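You operate a simulated robot arm through the tools that you are given. There is no shell and no other tool. Be economical: measure what you need, move in short steps, check, and stop when the job is done.

The job below is to be done with a simulated robot arm. You get a single attempt, and the scene is never put back.

Task
Give the green-rimmed trap 2 pumps of soap, rinse it out and stand it on the drying board.
Fine: rinse under the tap, tip the water into the sink, tap off; the other trap stays. Set down upright: green-rimmed water trap. What is to be rubbed or washed off counts as gone when no trace of it is left.

Only the result counts: the job must be done as asked and must still hold three seconds after the hand-in. Knocking over, shifting, dropping, spilling or breaking anything else fails it.

Robot
A 7-joint arm with a two-finger gripper on a trunk, on a base that drives. Base frame: it is fixed to the floor where the robot stands at the start and does not move with it; the origin is under the middle of the robot, x ahead of it, y to its left, z up. Lengths are in m, angles in degrees, forces in N, time in s.
With the tool pointing down near the work surface it reaches from about 0.36 to 0.78 m from the robot's upright axis, wherever it stands. Its first joint turns from -143.0 to 143.0 degrees. Places, roughly: drying board [1.6, -1.8, 0.9]; green-rimmed water trap [0.75, -1, 1]; soap bottle pump [0.7, 0, 1.1]; steel sink [0.7, -0.3, 0.5]; tap lever [0.9, -0.4, 1]; top of the drying board [1.6, -1.8, 0.9]. Payload 2.45 kg.
Tool frame: the origin (TCP) lies between the finger pads and is the grasp point; the fingertips stand 0.026 m ahead of it; z points along the fingers, y is the line along which they close. The gripper opens to 0.096 m. The gripper's body begins 0.069 m behind the TCP.
Orientation is told as [roll, pitch, yaw] about the base's x, y, z axes, in that order, counted from this pose: with the fingers straight down and closing along the base's y, the tool's x points along the base's -x, its y along +y and its z along -z.

Tools
- The arm moves only by the tool arm_command. Its argument "commands" is a list of rows, each an object (a shift or turn left out is 0, a gripper value left out holds the last) with "travel": the shift along the tool's x, y, z in cm, a list of three; "rotation": the turn, a rotation vector about the tool's x, y, z in degrees, a list of three. In form: [{"travel": [x, y, z], "rotation": [ax, ay, az]}, ...]. A call has 1 to 10 rows; each row shifts and turns the commanded pose from where the row before left it, along the tool's axes as they then stand. "grip" is the finger opening in cm, from 0 to 9.6, set as the call begins (left out, the last holds). Rows are played at 5 a second. More than 0.05 m and 8.6 degrees between two rows, or a gripper value outside its range, and nothing of the call is played. A pose out of reach is approached as far as the arm can. The call stops where the force on the tool passes 40 N (or 10 N more than at its start, if that is more) or the arm is blocked; 0.2 s more then pass. The fingers move at their own pace and stop on an object; they squeeze with about 34 N. The grip force told is the motor's: it shows also when the fingers shut on nothing. Time passes only in rows, and 0.2 s behind the last, so rows that do not move let the fingers close. The reply holds the time, the measured pose of the TCP, the force on the tool along the base axes, the opening and the grip force, in the units named above and with some noise, with the torque about the TCP (base axes, N m) and any sound that the robot's microphone picked up.
- Cameras (640 x 400 px; columns grow to the right, rows downward): "scene" is now at [0.0156, 0.1446, 1.5703]; the picture's right is [-0.41, -0.91, 0.00], its down [-0.56, 0.25, -0.79] and it looks along [0.72, -0.32, -0.62] (base axes); focal length 259 px, centre (320, 200). "wrist" rides on the gripper at [0.082, 0.003, -0.098] in the tool frame; the picture's right is [-0.04, 1.00, 0.00], its down [-0.73, -0.03, -0.68] and it looks along [-0.68, -0.03, 0.73] (tool axes); focal length 256 px, centre (320, 200). There is no depth. A picture from a camera that has moved, and an enlarged one, comes with that camera's place and axes in the base frame and with its lens. The place of the scene camera against the robot may be out by one fixed shift of up to 0.025 m in any direction.
- get_image(camera): a new picture of that camera. The clock stands still meanwhile.
- raise_lower(by): slides the trunk up (or, below 0, down) by that many m; the arm and the scene camera ride with it, the base frame stays. It gives what a move gives, with no picture.
- roll_base(legs): drives the robot by 1 to 6 legs, each [ahead, turn to the left] in m and degrees, along the robot's own axes; the way and the turn of a leg run together, so that a leg with both is an arc; at most 1.5 m and 180 degrees a leg. The arm and the cameras ride along, it lands a little off, and it stops where it bumps. It gives what a move gives.
- head_to(pan, tilt): turns the head with the scene camera to pan (to the left, within 155 degrees either way) and tilt (down, from -29 to 69), counted from straight ahead of the robot. It gives what a move gives.
- zoom(camera, box): a new picture of the part [left, top, right, bottom] of that camera's present view, enlarged. The clock stands still meanwhile.
- hand_in(): hands the job in; it is judged then, once.

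Go step by step. Nothing tells you exact positions but the pictures and the camera data: compare them with the known pose of the tool, close in by small moves and look again before you grip or let go. The budget is 120 turns and 78 pictures, counting those below and the enlarged ones. Unless the task says otherwise, let go and move clear before handing in, and close with one line.

The tools are called after ">>>" as name(argument=value, ...) on one line, values as JSON. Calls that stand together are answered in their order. arm_command: Moves the arm, as the interface text tells. Its arguments: {"type":"object","properties":{"commands":{"type":"array","items":{"type":"object","properties":{"travel":{"type":"array","items":{"type":"number"}},"rotation":{"type":"array","items":{"type":"number"}}}}},"grip":{"type":"number"}},"required":["commands"]} The other tools are called the same way: raise_lower (by) slides the trunk up or down; roll_base (legs) drives the base; head_to (pan, tilt) turns the head that bears the scene camera; get_image (camera) takes a picture; zoom (camera, box) takes an enlarged picture of a part of a camera's view; hand_in () hands the job in.

At the start:

```text
time_s: 0.0
tool_pos: [0.3198, -0.324, 1.3017]
tool_rot: [0.0, 0.0, 0.0]
contact_force: [-0.2, 0.2, 0.0]
torque: [0.01, 0.01, 0.0]
gripper_width: 0.0962
gripper_force: 0.0
trunk travel left (down, up): [-0.597, 0.043]
robot x, y, heading: [0.0006, -0.0011, 0.2]
head pan, tilt: [-24.0, 38.2]
```

scene: 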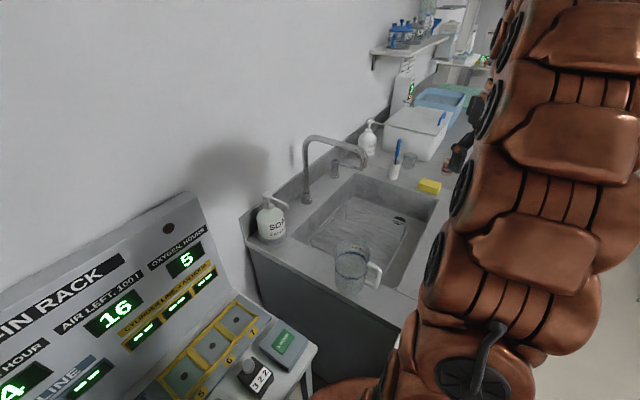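
wrist: 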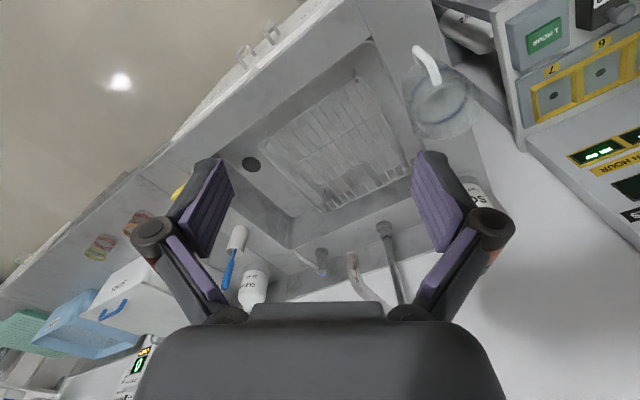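

The view shows the sink with its tap, the soap bottle on the left and a clear trap with a handle nearby, but the arm hides the right part. I'll pan the head to find the green-rimmed trap and the drying board.

>>> head_to(pan=-60, tilt=30)

>>> get_image(camera="scene")

>>> zoom(camera="wrist", box=[0, 120, 320, 400])

```text
time_s: 1.0
tool_pos: [0.3197, -0.324, 1.3016]
tool_rot: [-0.1, 0.1, 0.0]
contact_force: [0.0, -0.4, -0.5]
torque: [0.01, 0.01, -0.04]
gripper_width: 0.0959
gripper_force: 0.0
trunk travel left (down, up): [-0.597, 0.043]
robot x, y, heading: [-0.0018, 0.0022, -0.0]
head pan, tilt: [-60.0, 30.0]
```

```text
75 pictures are left
camera scene: at [-0.0179, 0.1014, 1.5829], right [-0.87, -0.5, 0.0], down [-0.25, 0.43, -0.87], along [0.43, -0.75, -0.5], focal length 259 px, centre (320, 200)
```

scene: 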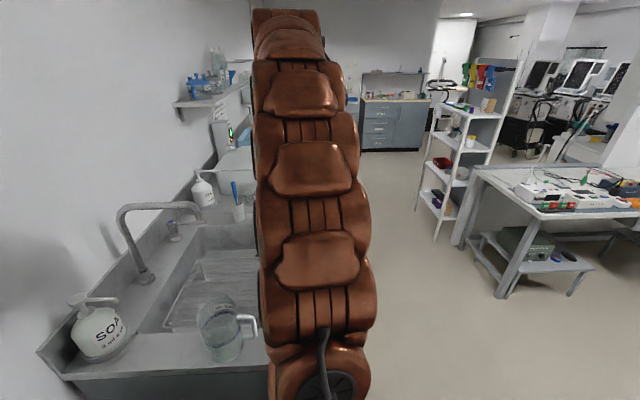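

```text
1.43 times, centred on (160, 260) of wrist
camera zoom: at [0.2389, -0.3193, 1.4002], right [0.04, 1.0, 0.0], down [0.73, -0.03, 0.68], along [0.68, -0.03, -0.73], focal length 366 px, centre (549, 114)
```

zoom: 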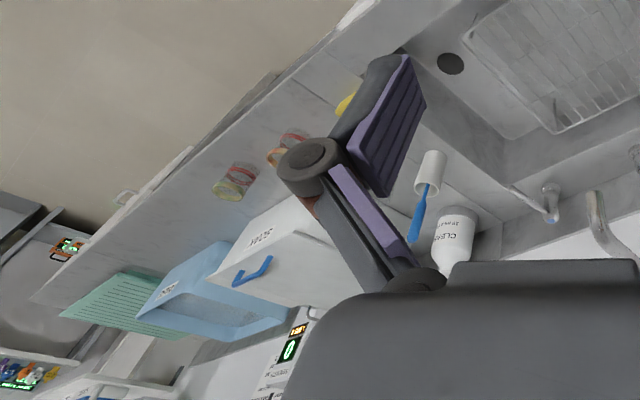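

The traps stand near the front edge of the counter, past the sink; the counter runs at about -60° heading. I'll turn the robot parallel to the counter and look so that the arm is out of the way.

>>> roll_base(legs=[[0, -90]])

>>> head_to(pan=25, tilt=25)

>>> get_image(camera="scene")

```text
time_s: 5.2
tool_pos: [-0.3216, -0.3215, 1.3023]
tool_rot: [0.0, 0.1, -89.7]
contact_force: [0.2, -0.1, -0.3]
torque: [-0.03, 0.0, -0.01]
gripper_width: 0.096
gripper_force: 0.0
trunk travel left (down, up): [-0.597, 0.043]
robot x, y, heading: [0.0015, -0.0026, -89.6]
head pan, tilt: [-60.0, 30.0]
```

```text
time_s: 6.8
tool_pos: [-0.3224, -0.3207, 1.3024]
tool_rot: [0.1, 0.1, -89.7]
contact_force: [0.3, -0.5, 0.3]
torque: [-0.01, 0.02, 0.01]
gripper_width: 0.0959
gripper_force: 0.0
trunk travel left (down, up): [-0.597, 0.043]
robot x, y, heading: [-0.0017, 0.0008, -89.7]
head pan, tilt: [25.0, 25.0]
```

```text
73 pictures are left
camera scene: at [0.2077, -0.0344, 1.5909], right [-0.9, -0.43, 0.0], down [-0.18, 0.38, -0.91], along [0.39, -0.82, -0.42], focal length 259 px, centre (320, 200)
```

scene: 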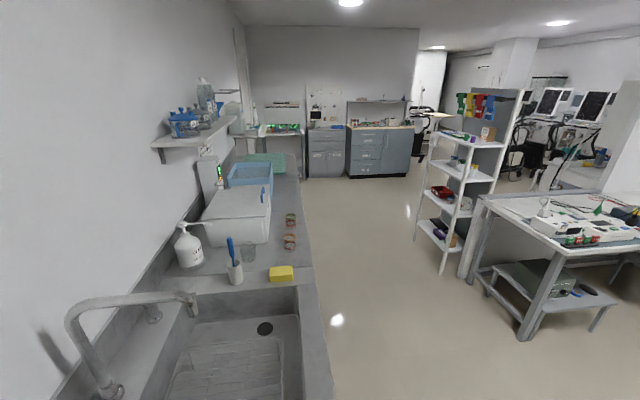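

The counter is visible along its length now. I'll zoom on the objects past the sink.

>>> zoom(camera="scene", box=[170, 140, 330, 300])

```text
2.50 times, centred on (250, 220) of scene
camera zoom: at [0.2077, -0.0344, 1.5909], right [-0.9, -0.43, 0.0], down [-0.18, 0.38, -0.91], along [0.39, -0.82, -0.42], focal length 647 px, centre (495, 150)
```

zoom: 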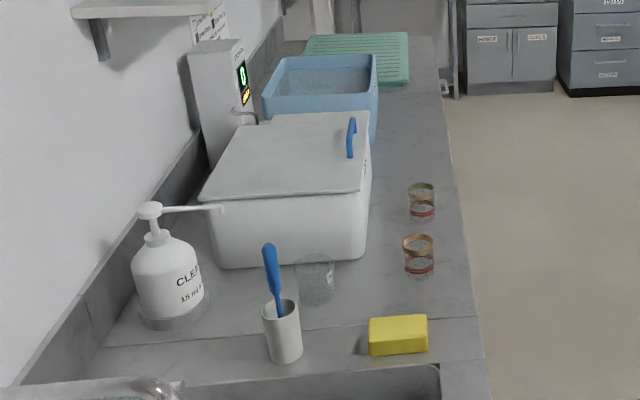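

The green-rimmed trap is the farther of the two small cups, near the front edge at about (0.8, -1.0), and the counter edge runs at about -57°. I'll back away from the counter, turn parallel to it and drive up beside the traps.

>>> roll_base(legs=[[0, -40], [0.45, 0], [0, 73], [0.9, 0]])

>>> head_to(pan=60, tilt=45)

>>> get_image(camera="scene")

```text
time_s: 18.9
tool_pos: [0.1313, -1.5465, 1.301]
tool_rot: [0.0, 0.0, -56.2]
contact_force: [-0.4, 0.2, 0.5]
torque: [-0.02, 0.01, 0.03]
gripper_width: 0.0961
gripper_force: 0.0
trunk travel left (down, up): [-0.597, 0.043]
robot x, y, heading: [0.221, -1.0977, -56.0]
head pan, tilt: [25.0, 25.0]
```

```text
time_s: 19.9
tool_pos: [0.1305, -1.5465, 1.302]
tool_rot: [-0.1, 0.0, -56.4]
contact_force: [-0.4, 0.4, 0.0]
torque: [0.04, -0.02, -0.03]
gripper_width: 0.0964
gripper_force: 0.0
trunk travel left (down, up): [-0.597, 0.043]
robot x, y, heading: [0.2195, -1.1015, -56.3]
head pan, tilt: [60.0, 45.0]
```

```text
71 pictures are left
camera scene: at [0.4132, -0.9547, 1.5604], right [0.07, -1.0, 0.0], down [-0.71, -0.05, -0.71], along [0.71, 0.05, -0.71], focal length 259 px, centre (320, 200)
```

scene: 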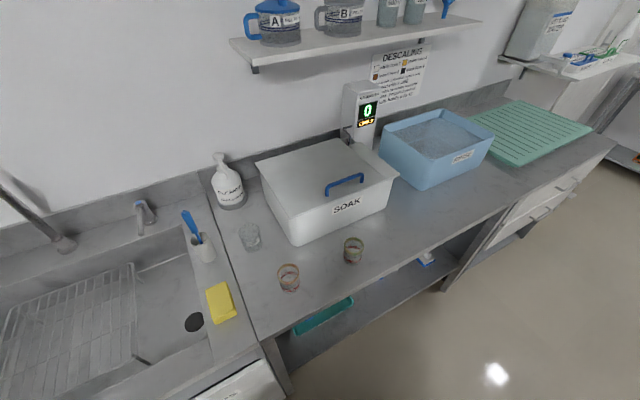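

Clear view: green-rimmed trap right of the orange one, the green drying board at the far end. I'll zoom on the traps.

>>> zoom(camera="scene", box=[210, 160, 400, 310])

>>> zoom(camera="scene", box=[450, 60, 640, 210])

```text
2.67 times, centred on (305, 235) of scene
camera zoom: at [0.4132, -0.9547, 1.5604], right [0.07, -1.0, 0.0], down [-0.71, -0.05, -0.71], along [0.71, 0.05, -0.71], focal length 690 px, centre (360, 107)
```

zoom: 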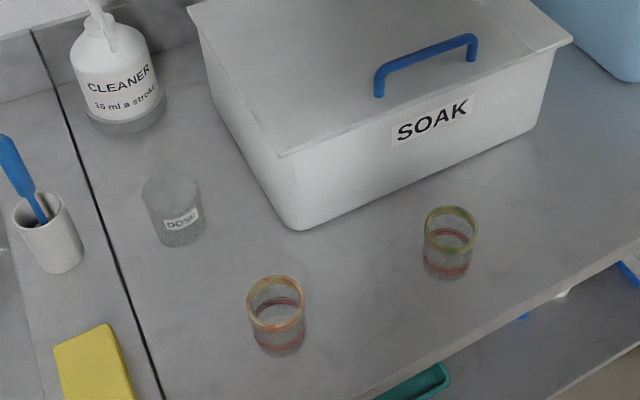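

```text
2.67 times, centred on (545, 135) of scene
camera zoom: at [0.4132, -0.9547, 1.5604], right [0.07, -1.0, 0.0], down [-0.71, -0.05, -0.71], along [0.71, 0.05, -0.71], focal length 690 px, centre (-280, 373)
```

zoom: 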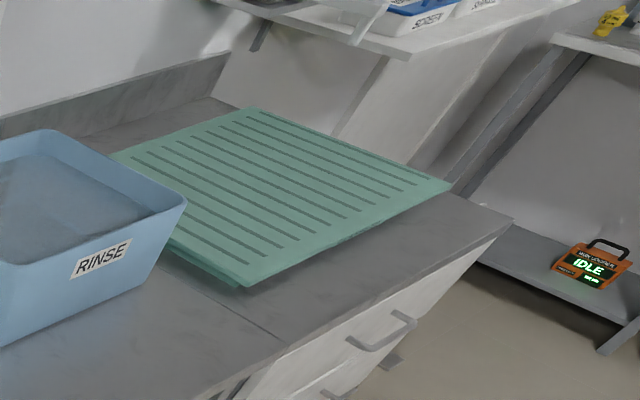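

The trap is about 8 cm tall and 5.5 cm wide, near (0.83, -1.02). I'll turn to face the counter so the arm is in front, then look with the wrist camera.

>>> roll_base(legs=[[0, 90]])

>>> head_to(pan=-20, tilt=50)

>>> get_image(camera="scene")

>>> get_image(camera="wrist")

```text
time_s: 24.1
tool_pos: [0.6651, -1.2044, 1.301]
tool_rot: [0.1, -0.1, 32.3]
contact_force: [0.6, -0.1, 0.3]
torque: [-0.01, -0.02, -0.01]
gripper_width: 0.0957
gripper_force: 0.1
trunk travel left (down, up): [-0.597, 0.043]
robot x, y, heading: [0.2249, -1.1001, 32.0]
head pan, tilt: [60.0, 45.0]
```

```text
time_s: 25.6
tool_pos: [0.6641, -1.2059, 1.3007]
tool_rot: [0.0, 0.0, 32.2]
contact_force: [0.2, 0.7, -0.4]
torque: [0.0, -0.03, 0.01]
gripper_width: 0.0959
gripper_force: 0.2
trunk travel left (down, up): [-0.597, 0.043]
robot x, y, heading: [0.2237, -1.1004, 32.1]
head pan, tilt: [-20.0, 50.0]
```

```text
68 pictures are left
camera scene: at [0.1453, -0.9593, 1.5534], right [0.21, -0.98, 0.0], down [-0.75, -0.16, -0.64], along [0.63, 0.14, -0.77], focal length 259 px, centre (320, 200)
```

scene: 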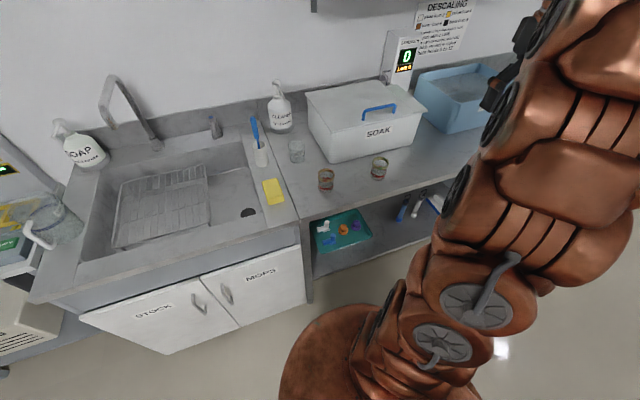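

```text
67 pictures are left
camera wrist: at [0.5948, -1.2447, 1.4003], right [-0.5, 0.87, 0.0], down [0.64, 0.36, 0.68], along [0.59, 0.34, -0.73], focal length 256 px, centre (320, 200)
```

wrist: 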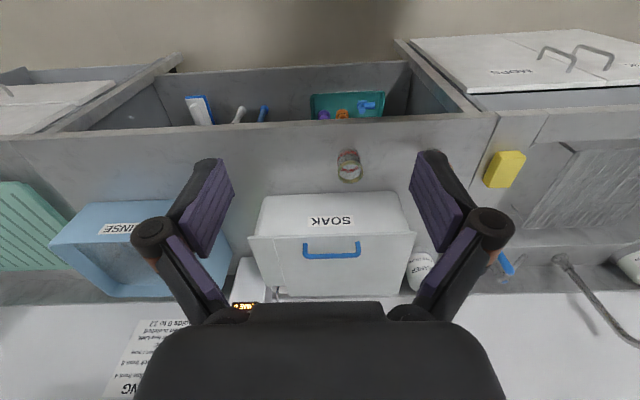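

From the wrist view I place the green-rimmed trap at about (0.84, -1.03), counter near z 0.90. I'll move to a point up and in front of it, with the tool tipped 45°.

>>> arm_command(commands=[{"travel": [-1.97, 1.15, 4.1]}, {"travel": [-1.97, 1.15, 4.1]}, {"travel": [-1.97, 1.15, 4.1]}, {"travel": [-1.97, 1.15, 4.1]}, {"travel": [-1.97, 1.15, 4.1]}, {"rotation": [0, -8.5, 0]}, {"rotation": [0, -8.5, 0]}, {"rotation": [0, -8.5, 0]}, {"rotation": [0, -8.5, 0]}, {"rotation": [0, -8.5, 0]}])

>>> arm_command(commands=[{"rotation": [0, -2.5, 0]}, {}])

>>> get_image(camera="wrist")

>>> get_image(camera="scene")

```text
time_s: 27.8
tool_pos: [0.7182, -1.104, 1.0949]
tool_rot: [0.0, -42.6, 32.1]
contact_force: [0.1, 0.2, -0.2]
torque: [-0.05, 0.02, -0.02]
gripper_width: 0.0959
gripper_force: 0.1
trunk travel left (down, up): [-0.597, 0.043]
robot x, y, heading: [0.224, -1.1019, 32.1]
head pan, tilt: [-20.0, 50.0]
```

```text
time_s: 28.4
tool_pos: [0.7173, -1.1045, 1.0963]
tool_rot: [0.0, -44.9, 32.1]
contact_force: [0.9, -0.6, 0.8]
torque: [0.03, 0.01, 0.01]
gripper_width: 0.096
gripper_force: 0.0
trunk travel left (down, up): [-0.597, 0.043]
robot x, y, heading: [0.2261, -1.0994, 32.3]
head pan, tilt: [-20.0, 50.0]
```

```text
66 pictures are left
camera wrist: at [0.6089, -1.1682, 1.109], right [-0.51, 0.86, 0.03], down [0.05, 0.0, 1.0], along [0.86, 0.51, -0.04], focal length 256 px, centre (320, 200)
```

wrist: 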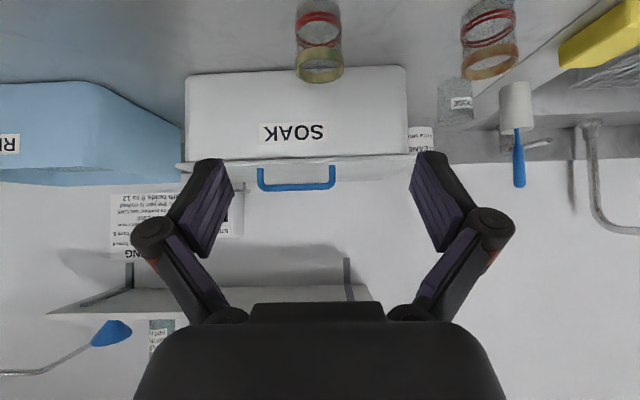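

```text
65 pictures are left
camera scene: at [0.1453, -0.9594, 1.5534], right [0.21, -0.98, 0.0], down [-0.75, -0.16, -0.64], along [0.63, 0.13, -0.77], focal length 259 px, centre (320, 200)
```

scene: 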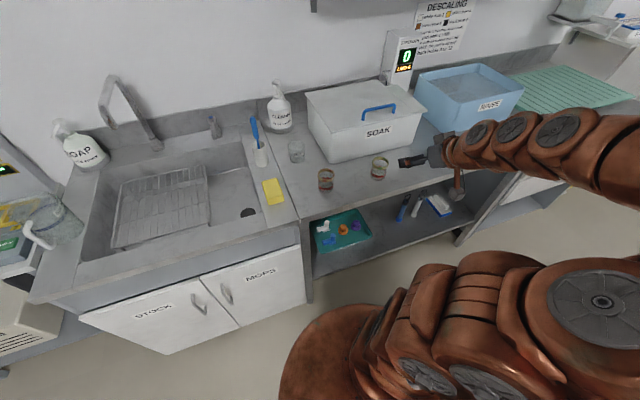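

The trap is centred laterally on the tool; I'll zoom to refine its distance.

>>> zoom(camera="wrist", box=[240, 0, 400, 100])

>>> zoom(camera="scene", box=[300, 100, 460, 200])

```text
4.00 times, centred on (320, 50) of wrist
camera zoom: at [0.6089, -1.1682, 1.109], right [-0.51, 0.86, 0.03], down [0.05, 0.0, 1.0], along [0.86, 0.51, -0.04], focal length 1024 px, centre (320, 800)
```

zoom: 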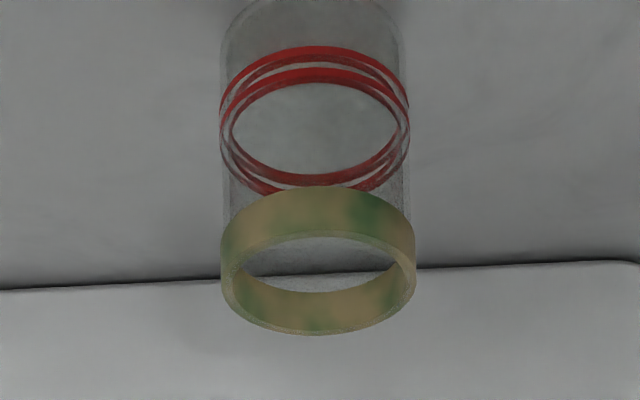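

```text
4.00 times, centred on (380, 150) of scene
camera zoom: at [0.1453, -0.9594, 1.5534], right [0.21, -0.98, 0.0], down [-0.75, -0.16, -0.64], along [0.63, 0.13, -0.77], focal length 1035 px, centre (80, 400)
```

zoom: 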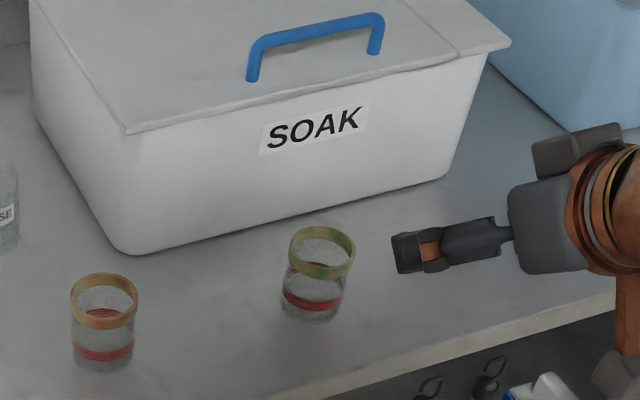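

I'll step 8 cm along the approach direction and look again for parallax.

>>> arm_command(commands=[{"travel": [0, 0, 4]}, {"travel": [0, 0, 4]}, {}])

>>> get_image(camera="wrist")

```text
time_s: 29.2
tool_pos: [0.7668, -1.075, 1.0403]
tool_rot: [0.0, -45.0, 32.2]
contact_force: [0.6, 0.6, -0.1]
torque: [0.02, 0.0, 0.02]
gripper_width: 0.0961
gripper_force: 0.0
trunk travel left (down, up): [-0.597, 0.043]
robot x, y, heading: [0.2201, -1.0991, 31.9]
head pan, tilt: [-20.0, 50.0]
```

```text
62 pictures are left
camera wrist: at [0.6578, -1.1377, 1.0523], right [-0.51, 0.86, 0.03], down [0.05, 0.0, 1.0], along [0.86, 0.51, -0.04], focal length 256 px, centre (320, 200)
```

wrist: 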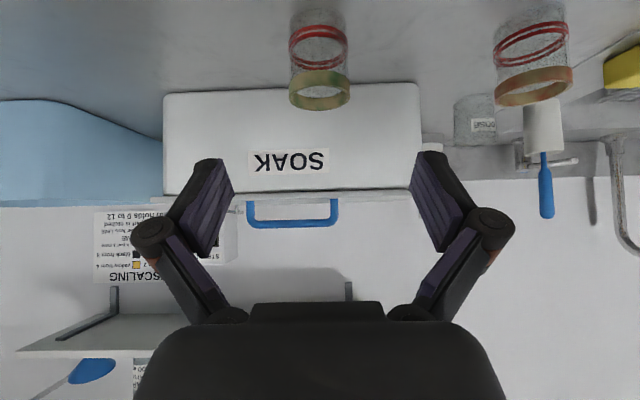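

Parallax gives the trap at (0.849, -1.022), rim top z≈0.953, counter ≈0.88. I'll close in so the pads straddle it and check.

>>> arm_command(commands=[{"travel": [1.6, 0.1, 0]}, {"travel": [0, 0, 4]}, {"travel": [0, 0, 4]}, {"travel": [0, 0, 4]}, {}])

>>> get_image(camera="wrist")

```text
time_s: 30.4
tool_pos: [0.8272, -1.033, 0.9435]
tool_rot: [-0.1, -45.0, 32.0]
contact_force: [0.5, 0.4, -0.1]
torque: [-0.04, -0.02, 0.01]
gripper_width: 0.0961
gripper_force: 0.2
trunk travel left (down, up): [-0.597, 0.043]
robot x, y, heading: [0.2231, -1.1015, 32.1]
head pan, tilt: [-20.0, 50.0]
```

```text
61 pictures are left
camera wrist: at [0.7179, -1.0971, 0.9555], right [-0.51, 0.86, 0.03], down [0.05, 0.0, 1.0], along [0.86, 0.51, -0.04], focal length 256 px, centre (320, 200)
```

wrist: 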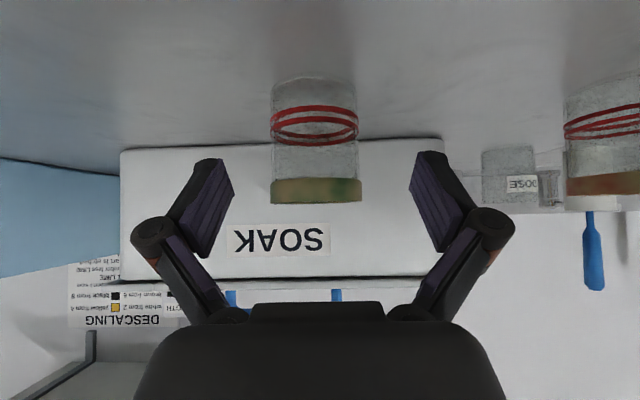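

The trap sits centred between the fingers; rim level with z≈0.95, counter ≈0.883. I'll advance the last 3.7 cm and close the fingers.

>>> arm_command(commands=[{"travel": [0, 0, 3.7]}, {}])

>>> arm_command(commands=[{}, {}, {}, {}, {}], grip=4)

>>> get_image(camera="wrist")

```text
time_s: 31.0
tool_pos: [0.8486, -1.0193, 0.9171]
tool_rot: [0.0, -45.0, 32.1]
contact_force: [0.0, -0.4, -0.1]
torque: [-0.02, 0.01, 0.0]
gripper_width: 0.096
gripper_force: 0.1
trunk travel left (down, up): [-0.597, 0.043]
robot x, y, heading: [0.2197, -1.1038, 32.0]
head pan, tilt: [-20.0, 50.0]
```

```text
time_s: 32.2
tool_pos: [0.8482, -1.0201, 0.9185]
tool_rot: [0.0, -45.0, 32.1]
contact_force: [-0.3, -0.2, 1.3]
torque: [0.04, 0.0, 0.03]
gripper_width: 0.0526
gripper_force: 33.7
trunk travel left (down, up): [-0.597, 0.043]
robot x, y, heading: [0.2173, -1.1004, 32.0]
head pan, tilt: [-20.0, 50.0]
```

```text
60 pictures are left
camera wrist: at [0.74, -1.0835, 0.9303], right [-0.51, 0.86, 0.03], down [0.05, 0.0, 1.0], along [0.86, 0.51, -0.04], focal length 256 px, centre (320, 200)
```

wrist: 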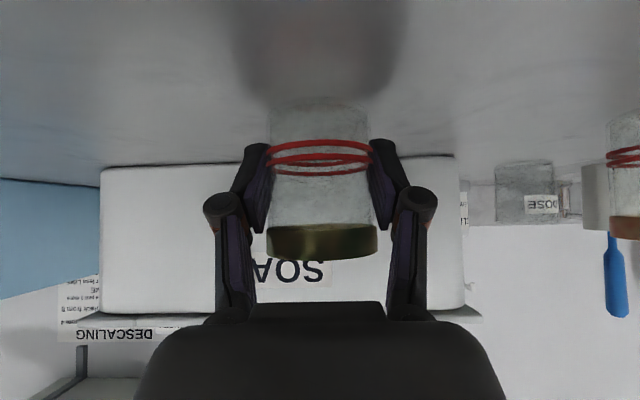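

Gripped (5.3 cm). I'll lift it, and pull it back toward the robot.

>>> arm_command(commands=[{"travel": [-3.0, 0, -3.0]}, {"travel": [-3.1, 0, -3.1]}, {"travel": [-3.1, 0, -3.1]}, {"travel": [3.4, 0, -3.4]}, {"travel": [3.4, 0, -3.4]}, {"travel": [3.4, 0, -3.4]}, {"travel": [3.4, 0, -3.4]}, {"travel": [3.4, 0, -3.4]}, {}])

>>> head_to(pan=35, tilt=40)

>>> get_image(camera="scene")

```text
time_s: 34.2
tool_pos: [0.6598, -1.1493, 1.0524]
tool_rot: [0.5, -44.8, 32.2]
contact_force: [-1.2, -0.2, 0.2]
torque: [0.0, 0.03, -0.01]
gripper_width: 0.0522
gripper_force: 34.7
out of reach, approached as far as the arm can: row 8
trunk travel left (down, up): [-0.597, 0.043]
robot x, y, heading: [0.2179, -1.0996, 32.3]
head pan, tilt: [-20.0, 50.0]
```

```text
time_s: 35.4
tool_pos: [0.6607, -1.1505, 1.053]
tool_rot: [0.4, -44.8, 32.2]
contact_force: [0.4, 0.6, -0.1]
torque: [-0.03, 0.04, 0.01]
gripper_width: 0.052
gripper_force: 34.2
trunk travel left (down, up): [-0.597, 0.043]
robot x, y, heading: [0.2238, -1.1031, 32.2]
head pan, tilt: [35.0, 40.0]
```

```text
59 pictures are left
camera scene: at [0.1031, -0.8972, 1.5676], right [0.92, -0.39, 0.0], down [-0.25, -0.59, -0.77], along [0.3, 0.71, -0.64], focal length 259 px, centre (320, 200)
```

scene: 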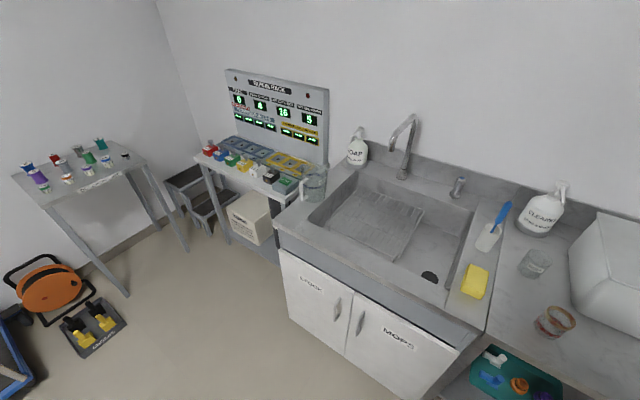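

Good overview of the sink. I'll zoom on the soap bottle, tap and lever.

>>> zoom(camera="scene", box=[270, 100, 430, 200])

>>> zoom(camera="scene", box=[370, 100, 530, 200])

```text
4.00 times, centred on (350, 150) of scene
camera zoom: at [0.1031, -0.8972, 1.5676], right [0.92, -0.39, 0.0], down [-0.25, -0.59, -0.77], along [0.3, 0.71, -0.64], focal length 1035 px, centre (200, 400)
```

zoom: 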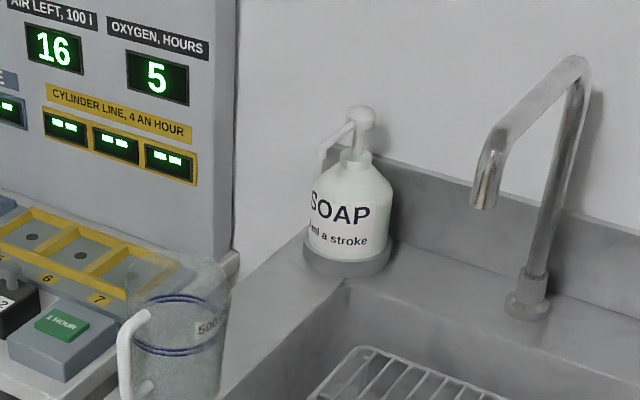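

```text
4.00 times, centred on (450, 150) of scene
camera zoom: at [0.1031, -0.8972, 1.5676], right [0.92, -0.39, 0.0], down [-0.25, -0.59, -0.77], along [0.3, 0.71, -0.64], focal length 1035 px, centre (-200, 400)
```

zoom: 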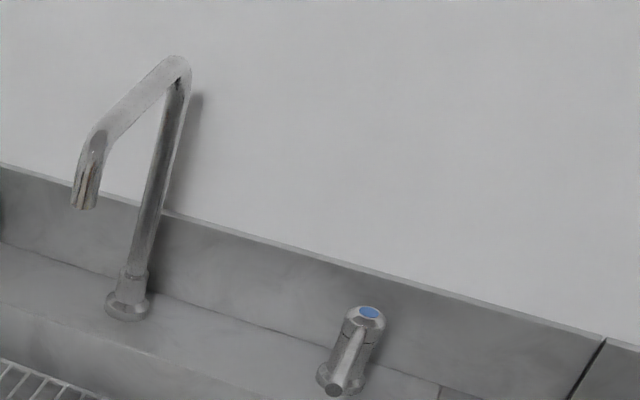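

The soap nozzle points toward the room on the left rim; my start pose is a good place for reaching it. I'll raise the trap, then drive back there keeping the arm clear of the pitcher and rack.

>>> arm_command(commands=[{"travel": [-3.4, 0, -3.4]}, {"travel": [-3.4, 0, -3.4]}, {"travel": [-3.4, 0, -3.4]}, {"travel": [-3.4, 0, -3.4]}, {}])

>>> roll_base(legs=[[0, 92], [0.9, 0], [0, 106]])

```text
time_s: 36.6
tool_pos: [0.6607, -1.1509, 1.2484]
tool_rot: [-0.1, -45.0, 32.1]
contact_force: [-0.6, -1.1, -0.9]
torque: [0.0, -0.01, -0.03]
gripper_width: 0.0523
gripper_force: 33.6
trunk travel left (down, up): [-0.597, 0.043]
robot x, y, heading: [0.222, -1.1034, 32.1]
head pan, tilt: [35.0, 40.0]
```

```text
time_s: 49.8
tool_pos: [-0.7049, -0.4347, 1.2495]
tool_rot: [0.0, -45.0, -129.8]
contact_force: [0.6, -0.1, -0.3]
torque: [0.03, 0.0, 0.03]
gripper_width: 0.0523
gripper_force: 34.4
trunk travel left (down, up): [-0.597, 0.043]
robot x, y, heading: [-0.2743, -0.3457, -129.8]
head pan, tilt: [35.0, 40.0]
```

Now reverse into the start spot and turn to face the soap.

>>> roll_base(legs=[[-0.44, 0], [0, 130]])

>>> head_to(pan=-5, tilt=35)

>>> get_image(camera="scene")

>>> get_image(camera="wrist")

```text
time_s: 57.6
tool_pos: [0.3457, -0.2913, 1.2476]
tool_rot: [0.0, -45.0, -1.9]
contact_force: [-0.6, -0.3, -0.6]
torque: [-0.03, 0.0, 0.01]
gripper_width: 0.0521
gripper_force: 34.0
trunk travel left (down, up): [-0.597, 0.043]
robot x, y, heading: [0.0107, -0.0089, -1.4]
head pan, tilt: [35.0, 40.0]
stopped in leg 2: the robot was blocked; the commanded pose is now the measured one
```

```text
time_s: 58.6
tool_pos: [0.3459, -0.2911, 1.2474]
tool_rot: [0.0, -45.0, -1.8]
contact_force: [-0.3, -0.3, -0.3]
torque: [-0.01, 0.0, 0.03]
gripper_width: 0.0523
gripper_force: 34.0
trunk travel left (down, up): [-0.597, 0.043]
robot x, y, heading: [0.0084, -0.0134, -1.7]
head pan, tilt: [-5.0, 35.0]
```

```text
56 pictures are left
camera scene: at [0.0387, 0.1602, 1.5751], right [-0.11, -0.99, 0.0], down [-0.57, 0.06, -0.82], along [0.81, -0.09, -0.57], focal length 259 px, centre (320, 200)
```

scene: 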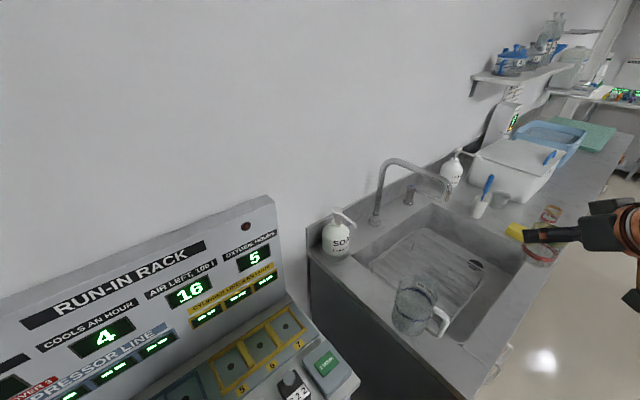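

```text
55 pictures are left
camera wrist: at [0.2198, -0.2826, 1.2602], right [0.06, 1.0, 0.03], down [0.04, -0.03, 1.0], along [1.0, -0.06, -0.04], focal length 256 px, centre (320, 200)
```

wrist: 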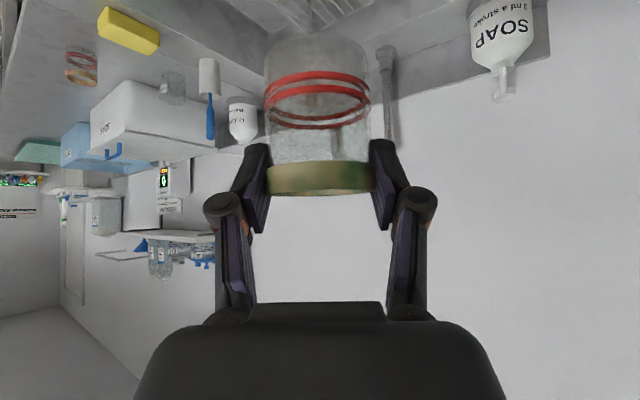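

I'm at the soap corner. I'll zoom to fix the nozzle, bottle and pitcher.

>>> zoom(camera="scene", box=[290, 180, 450, 340])

>>> zoom(camera="wrist", box=[420, 0, 580, 110])

```text
2.50 times, centred on (370, 260) of scene
camera zoom: at [0.0387, 0.1602, 1.5751], right [-0.11, -0.99, 0.0], down [-0.57, 0.06, -0.82], along [0.81, -0.09, -0.57], focal length 647 px, centre (195, 50)
```

zoom: 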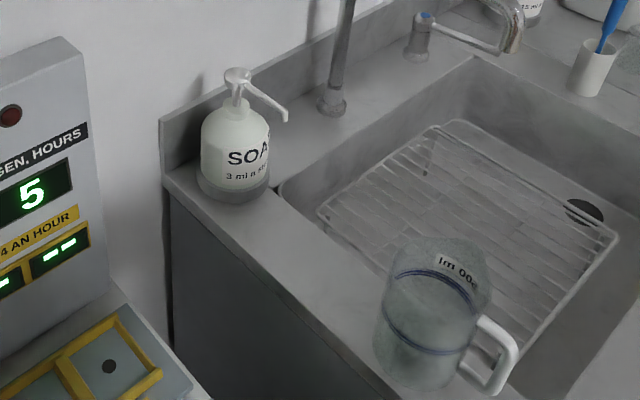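

```text
3.64 times, centred on (500, 55) of wrist
camera zoom: at [0.2198, -0.2826, 1.2602], right [0.06, 1.0, 0.03], down [0.04, -0.03, 1.0], along [1.0, -0.06, -0.04], focal length 931 px, centre (-334, 727)
```

zoom: 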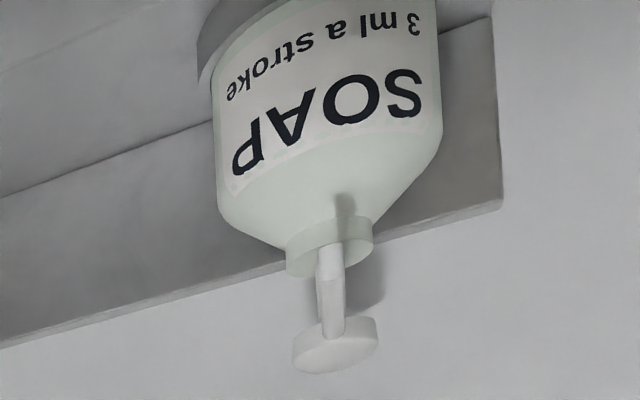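

Triangulated: nozzle tip ≈(0.625, -0.018, 1.05), pump head ≈(0.698, 0.031, 1.06), pitcher ≈(0.39, -0.12) with top ≈1.06. I'll raise the trunk and bring the trap high to the left-front of the nozzle, then check clearance.

>>> raise_lower(by=0.04)

>>> arm_command(commands=[{"travel": [-1.6, 3.87, 1.6]}, {"travel": [-1.6, 3.87, 1.6]}, {"travel": [-1.6, 3.87, 1.6]}, {"travel": [-1.6, 3.87, 1.6]}, {"travel": [-1.6, 3.87, 1.6]}, {"travel": [-1.6, 3.87, 1.6]}, {"travel": [-1.6, 3.87, 1.6]}, {"travel": [-1.6, 3.87, 1.6]}, {"travel": [-1.6, 3.87, 1.6]}, {}])

>>> get_image(camera="scene")

```text
time_s: 59.5
tool_pos: [0.3462, -0.2903, 1.288]
tool_rot: [0.0, -45.0, -1.8]
contact_force: [-0.2, 0.3, -0.7]
torque: [0.04, -0.02, 0.01]
gripper_width: 0.0521
gripper_force: 33.9
trunk travel left (down, up): [-0.637, 0.003]
robot x, y, heading: [0.0078, -0.0135, -1.6]
head pan, tilt: [-5.0, 35.0]
```

```text
time_s: 61.7
tool_pos: [0.5607, 0.0509, 1.288]
tool_rot: [0.0, -45.0, -1.9]
contact_force: [-0.6, -0.2, -0.6]
torque: [-0.03, 0.03, -0.03]
gripper_width: 0.0527
gripper_force: 33.9
trunk travel left (down, up): [-0.637, 0.003]
robot x, y, heading: [0.0067, -0.0114, -1.5]
head pan, tilt: [-5.0, 35.0]
```

```text
52 pictures are left
camera scene: at [0.0389, 0.1606, 1.6151], right [-0.11, -0.99, 0.0], down [-0.57, 0.07, -0.82], along [0.81, -0.09, -0.57], focal length 259 px, centre (320, 200)
```

scene: 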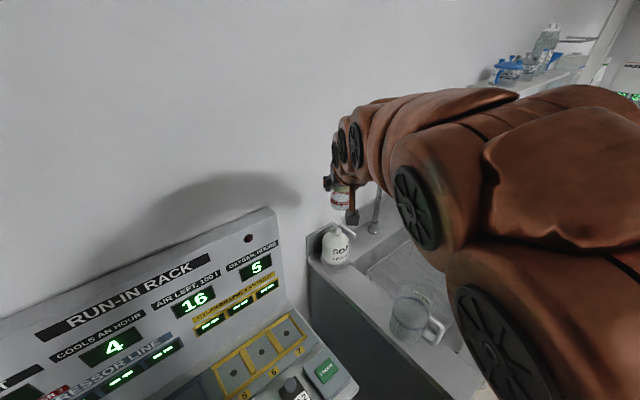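

Clear so far. I'll lower toward the counter in front-left of the nozzle and check the arm against the pitcher.

>>> arm_command(commands=[{"travel": [3.2, 0, 3.2]}, {"travel": [3.2, 0, 3.2]}, {"travel": [3.2, 0, 3.2]}, {"travel": [3.2, 0, 3.2]}, {"travel": [3.2, 0, 3.2]}, {}])

>>> get_image(camera="scene")

>>> get_image(camera="wrist")

```text
time_s: 63.1
tool_pos: [0.5579, 0.0511, 1.0606]
tool_rot: [0.1, -45.1, -1.8]
contact_force: [0.2, -0.1, -0.9]
torque: [-0.01, -0.03, 0.02]
gripper_width: 0.0522
gripper_force: 34.2
trunk travel left (down, up): [-0.637, 0.003]
robot x, y, heading: [0.0113, -0.0104, -1.5]
head pan, tilt: [-5.0, 35.0]
```

```text
51 pictures are left
camera scene: at [0.0389, 0.1604, 1.6152], right [-0.11, -0.99, 0.0], down [-0.57, 0.07, -0.82], along [0.81, -0.09, -0.57], focal length 259 px, centre (320, 200)
```

scene: 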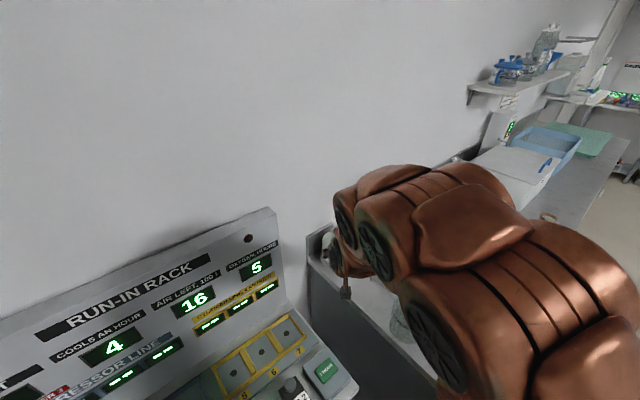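

```text
50 pictures are left
camera wrist: at [0.4324, 0.0595, 1.0735], right [0.06, 1.0, 0.03], down [0.04, -0.03, 1.0], along [1.0, -0.06, -0.04], focal length 256 px, centre (320, 200)
```

wrist: 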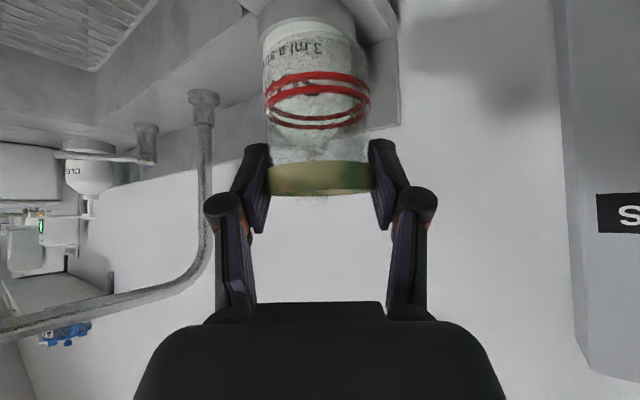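

The bottle is right behind; the arm passes above the pitcher. I'll lower further, then slide under the nozzle and check.

>>> arm_command(commands=[{"rotation": [2.1, 0, 2.1]}, {"travel": [3.36, 0, 3.36]}, {"travel": [3.36, 0, 3.36]}, {"travel": [-1.15, -1.72, 1.15]}, {"travel": [-1.15, -1.72, 1.15]}, {"travel": [-1.15, -1.72, 1.15]}, {"travel": [-1.15, -1.72, 1.15]}, {}])

>>> get_image(camera="wrist")

>>> head_to(pan=-35, tilt=50)

>>> get_image(camera="scene")

```text
time_s: 64.9
tool_pos: [0.6336, -0.0194, 0.9696]
tool_rot: [0.0, -44.9, -4.8]
contact_force: [-6.1, -2.6, -2.6]
torque: [-0.11, 0.09, 0.11]
gripper_width: 0.0526
gripper_force: 33.8
out of reach, approached as far as the arm can: row 2, 3
trunk travel left (down, up): [-0.637, 0.003]
robot x, y, heading: [0.0063, -0.0067, -1.7]
head pan, tilt: [-5.0, 35.0]
```

```text
49 pictures are left
camera wrist: at [0.5077, -0.005, 0.9826], right [0.11, 0.99, 0.03], down [0.04, -0.03, 1.0], along [0.99, -0.11, -0.04], focal length 256 px, centre (320, 200)
```

wrist: 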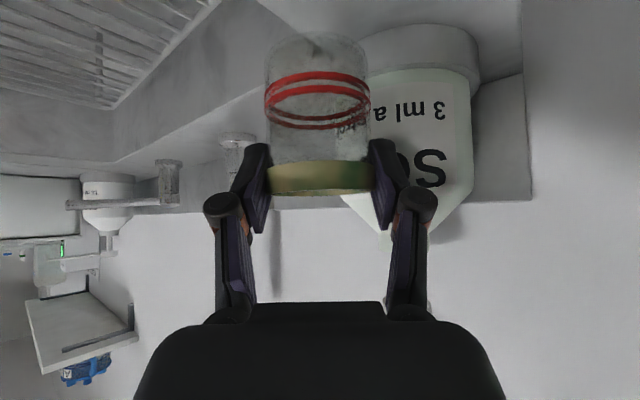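

```text
time_s: 65.8
tool_pos: [0.6334, -0.02, 0.9695]
tool_rot: [-0.1, -44.9, -4.7]
contact_force: [-8.7, -5.0, -5.3]
torque: [-0.19, 0.2, 0.15]
gripper_width: 0.0523
gripper_force: 33.6
trunk travel left (down, up): [-0.637, 0.003]
robot x, y, heading: [0.0099, -0.0069, -1.5]
head pan, tilt: [-35.0, 50.0]
```

```text
48 pictures are left
camera scene: at [0.0129, 0.1241, 1.5935], right [-0.59, -0.8, 0.0], down [-0.62, 0.46, -0.64], along [0.52, -0.38, -0.77], focal length 259 px, centre (320, 200)
```

scene: 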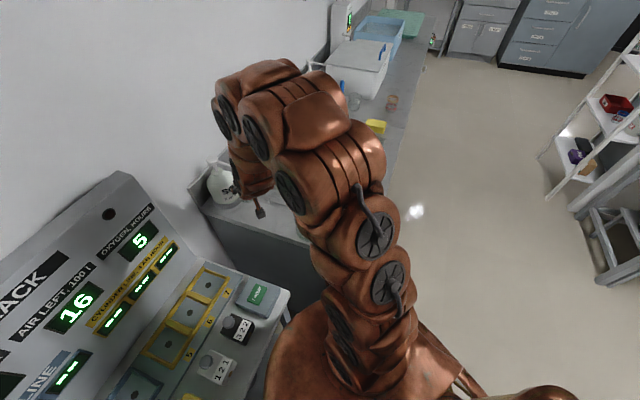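

There is a contact force: I overshot about 1.6 cm toward the bottle. Backing off right away.

>>> arm_command(commands=[{"travel": [0.7, -0.2, -0.7]}, {"travel": [0.7, 0, -0.7]}, {}])

>>> get_image(camera="wrist")

```text
time_s: 66.6
tool_pos: [0.6134, -0.0186, 0.9701]
tool_rot: [-0.1, -45.0, -4.7]
contact_force: [0.1, 0.3, -0.2]
torque: [0.03, 0.01, 0.0]
gripper_width: 0.0523
gripper_force: 34.3
trunk travel left (down, up): [-0.637, 0.003]
robot x, y, heading: [0.009, -0.0116, -1.6]
head pan, tilt: [-35.0, 50.0]
```

```text
47 pictures are left
camera wrist: at [0.488, -0.0049, 0.9827], right [0.11, 0.99, 0.03], down [0.04, -0.03, 1.0], along [0.99, -0.11, -0.04], focal length 256 px, centre (320, 200)
```

wrist: 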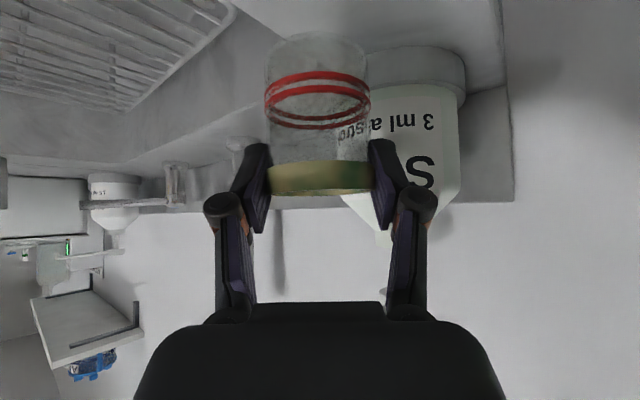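

Force is back to zero; the fingertip had touched the bottle's body. From here the trap (0.613, -0.019) can go straight down clear of the base ring; lowering gently.

>>> arm_command(commands=[{"travel": [0.9, 0, 0.9]}, {"travel": [0.9, 0, 0.9]}, {"travel": [0.9, 0, 0.9]}, {"travel": [0.75, 0, 0.75]}, {}])

>>> get_image(camera="wrist")

```text
time_s: 67.8
tool_pos: [0.6138, -0.0192, 0.9228]
tool_rot: [0.0, -45.3, -4.8]
contact_force: [5.5, -0.8, 26.9]
torque: [-0.01, -0.36, -0.02]
gripper_width: 0.052
gripper_force: 33.8
trunk travel left (down, up): [-0.637, 0.003]
robot x, y, heading: [0.009, -0.0114, -1.5]
head pan, tilt: [-35.0, 50.0]
```

```text
46 pictures are left
camera wrist: at [0.4889, -0.0052, 0.9354], right [0.11, 0.99, 0.03], down [0.03, -0.03, 1.0], along [0.99, -0.11, -0.04], focal length 256 px, centre (320, 200)
```

wrist: 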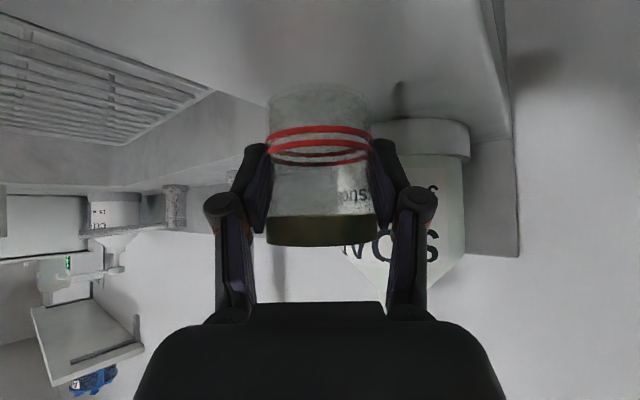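

The trap stands on the counter (it had slid in the grip until the rim rested on the fingers, and is now pressed back up). I'll ease the pressure and open only slightly so as not to touch the bottle ring.

>>> arm_command(commands=[{"travel": [-0.3, 0, -0.3]}, {}])

>>> arm_command(commands=[{}, {}], grip=6.0)

>>> get_image(camera="wrist")

```text
time_s: 68.4
tool_pos: [0.6131, -0.0192, 0.9251]
tool_rot: [0.0, -44.8, -4.7]
contact_force: [1.1, 0.6, -0.9]
torque: [0.0, -0.01, 0.02]
gripper_width: 0.052
gripper_force: 33.6
trunk travel left (down, up): [-0.637, 0.003]
robot x, y, heading: [0.0101, -0.0094, -1.3]
head pan, tilt: [-35.0, 50.0]
```

```text
time_s: 69.0
tool_pos: [0.6134, -0.0191, 0.927]
tool_rot: [0.0, -45.0, -4.8]
contact_force: [-0.3, -0.9, 0.0]
torque: [-0.02, -0.01, 0.0]
gripper_width: 0.0603
gripper_force: 0.1
trunk travel left (down, up): [-0.637, 0.003]
robot x, y, heading: [0.0095, -0.0157, -1.4]
head pan, tilt: [-35.0, 50.0]
```

```text
45 pictures are left
camera wrist: at [0.488, -0.0048, 0.939], right [0.11, 0.99, 0.03], down [0.04, -0.03, 1.0], along [0.99, -0.11, -0.04], focal length 256 px, centre (320, 200)
```

wrist: 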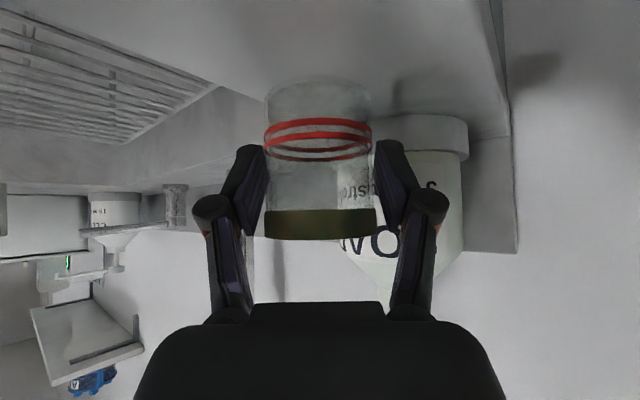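

Released and upright. I'll withdraw along the fingers, then up, and look at the soap corner.

>>> arm_command(commands=[{"travel": [0, 0, -4.5]}, {"travel": [0, 0, -4.5]}, {"travel": [-1.5, 0, -4.5]}, {"travel": [-3, 0, -3.5]}, {"travel": [-3, 0, -3.5]}, {"travel": [-3, 0, -3]}, {}])

>>> get_image(camera="wrist")

>>> head_to(pan=-5, tilt=35)

>>> zoom(camera="scene", box=[280, 180, 440, 340])

```text
time_s: 70.6
tool_pos: [0.5603, -0.0192, 1.1744]
tool_rot: [0.0, -44.9, -4.7]
contact_force: [-0.2, 0.1, 0.0]
torque: [-0.01, 0.0, -0.04]
gripper_width: 0.0598
gripper_force: 0.1
out of reach, approached as far as the arm can: row 1, 2, 3
trunk travel left (down, up): [-0.637, 0.003]
robot x, y, heading: [0.0087, -0.0075, -1.4]
head pan, tilt: [-35.0, 50.0]
```

```text
44 pictures are left
camera wrist: at [0.4342, -0.005, 1.1857], right [0.11, 0.99, 0.03], down [0.04, -0.03, 1.0], along [0.99, -0.11, -0.04], focal length 256 px, centre (320, 200)
```

wrist: 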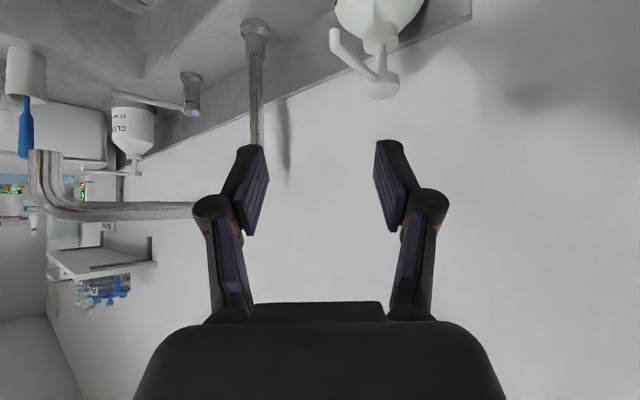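

```text
time_s: 71.6
tool_pos: [0.5594, -0.0202, 1.1731]
tool_rot: [0.0, -45.0, -4.8]
contact_force: [-0.1, -0.6, 0.5]
torque: [-0.03, -0.03, -0.01]
gripper_width: 0.0602
gripper_force: 0.1
trunk travel left (down, up): [-0.637, 0.003]
robot x, y, heading: [0.0057, -0.016, -1.4]
head pan, tilt: [-5.0, 35.0]
```

```text
2.50 times, centred on (360, 260) of scene
camera zoom: at [0.0388, 0.1603, 1.6151], right [-0.11, -0.99, 0.0], down [-0.57, 0.07, -0.82], along [0.81, -0.09, -0.57], focal length 647 px, centre (220, 50)
```

zoom: 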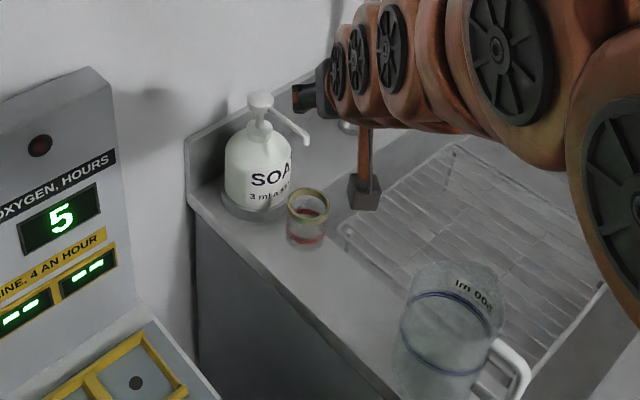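

Bottle is unmoved and the trap stands right under the nozzle tip (≈(0.619,-0.013)). Now I'll close the fingers, point straight down and move above the pump head at (0.699, 0.031).

>>> arm_command(commands=[{"rotation": [0, 7.5, 0]}, {"rotation": [0, 7.5, 0]}, {"rotation": [0, 7.5, 0]}, {"rotation": [0, 7.5, 0]}, {"rotation": [0, 7.5, 0]}, {"rotation": [0, 7.5, 0]}, {"travel": [-3.33, 1.56, 0.5]}, {"travel": [-3.33, 1.56, 0.5]}, {"travel": [-3.33, 1.56, 0.5]}, {"travel": [-3.33, 1.56, 0.5]}], grip=0)

>>> get_image(camera="wrist")

>>> zoom(camera="scene", box=[280, 160, 440, 320])

```text
time_s: 73.8
tool_pos: [0.6974, 0.0331, 1.1532]
tool_rot: [0.0, -0.1, -4.7]
contact_force: [-0.6, -0.8, 0.6]
torque: [0.02, -0.04, -0.01]
gripper_width: 0.0
gripper_force: 28.1
trunk travel left (down, up): [-0.637, 0.003]
robot x, y, heading: [0.0079, -0.0097, -1.3]
head pan, tilt: [-5.0, 35.0]
```

```text
42 pictures are left
camera wrist: at [0.6178, 0.0445, 1.2525], right [0.12, 0.99, 0.0], down [0.73, -0.09, 0.68], along [0.67, -0.08, -0.73], focal length 256 px, centre (320, 200)
```

wrist: 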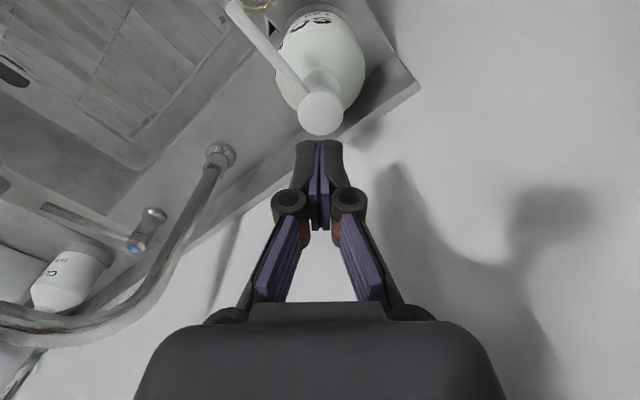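

```text
2.50 times, centred on (360, 240) of scene
camera zoom: at [0.0383, 0.1603, 1.6151], right [-0.11, -0.99, 0.0], down [-0.57, 0.07, -0.82], along [0.81, -0.09, -0.57], focal length 647 px, centre (220, 100)
```

zoom: 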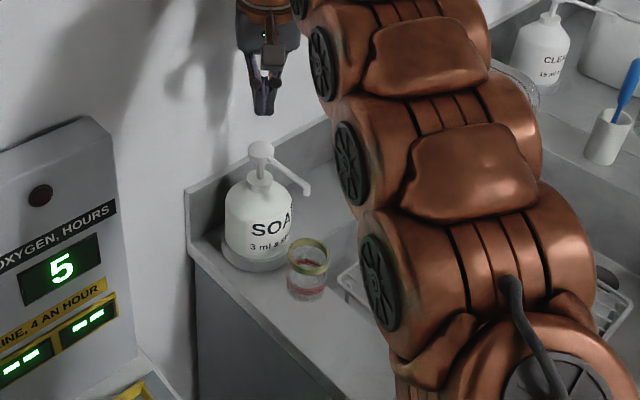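

Fingertips are directly over the pump head. Lowering to near contact, then pressing in small steps.

>>> arm_command(commands=[{"travel": [-0.3, 0.2, 2.5]}, {"travel": [0, 0, 2.5]}, {"travel": [0, 0, 1]}, {"travel": [0, 0, 0.5]}, {"travel": [0, 0, 0.5]}])

```text
time_s: 75.0
tool_pos: [0.7008, 0.0339, 1.0819]
tool_rot: [0.0, -0.1, -4.8]
contact_force: [3.5, 0.6, 6.5]
torque: [-0.05, -0.04, 0.04]
gripper_width: 0.0061
gripper_force: 28.7
trunk travel left (down, up): [-0.637, 0.003]
robot x, y, heading: [0.0104, -0.0113, -1.4]
head pan, tilt: [-5.0, 35.0]
```

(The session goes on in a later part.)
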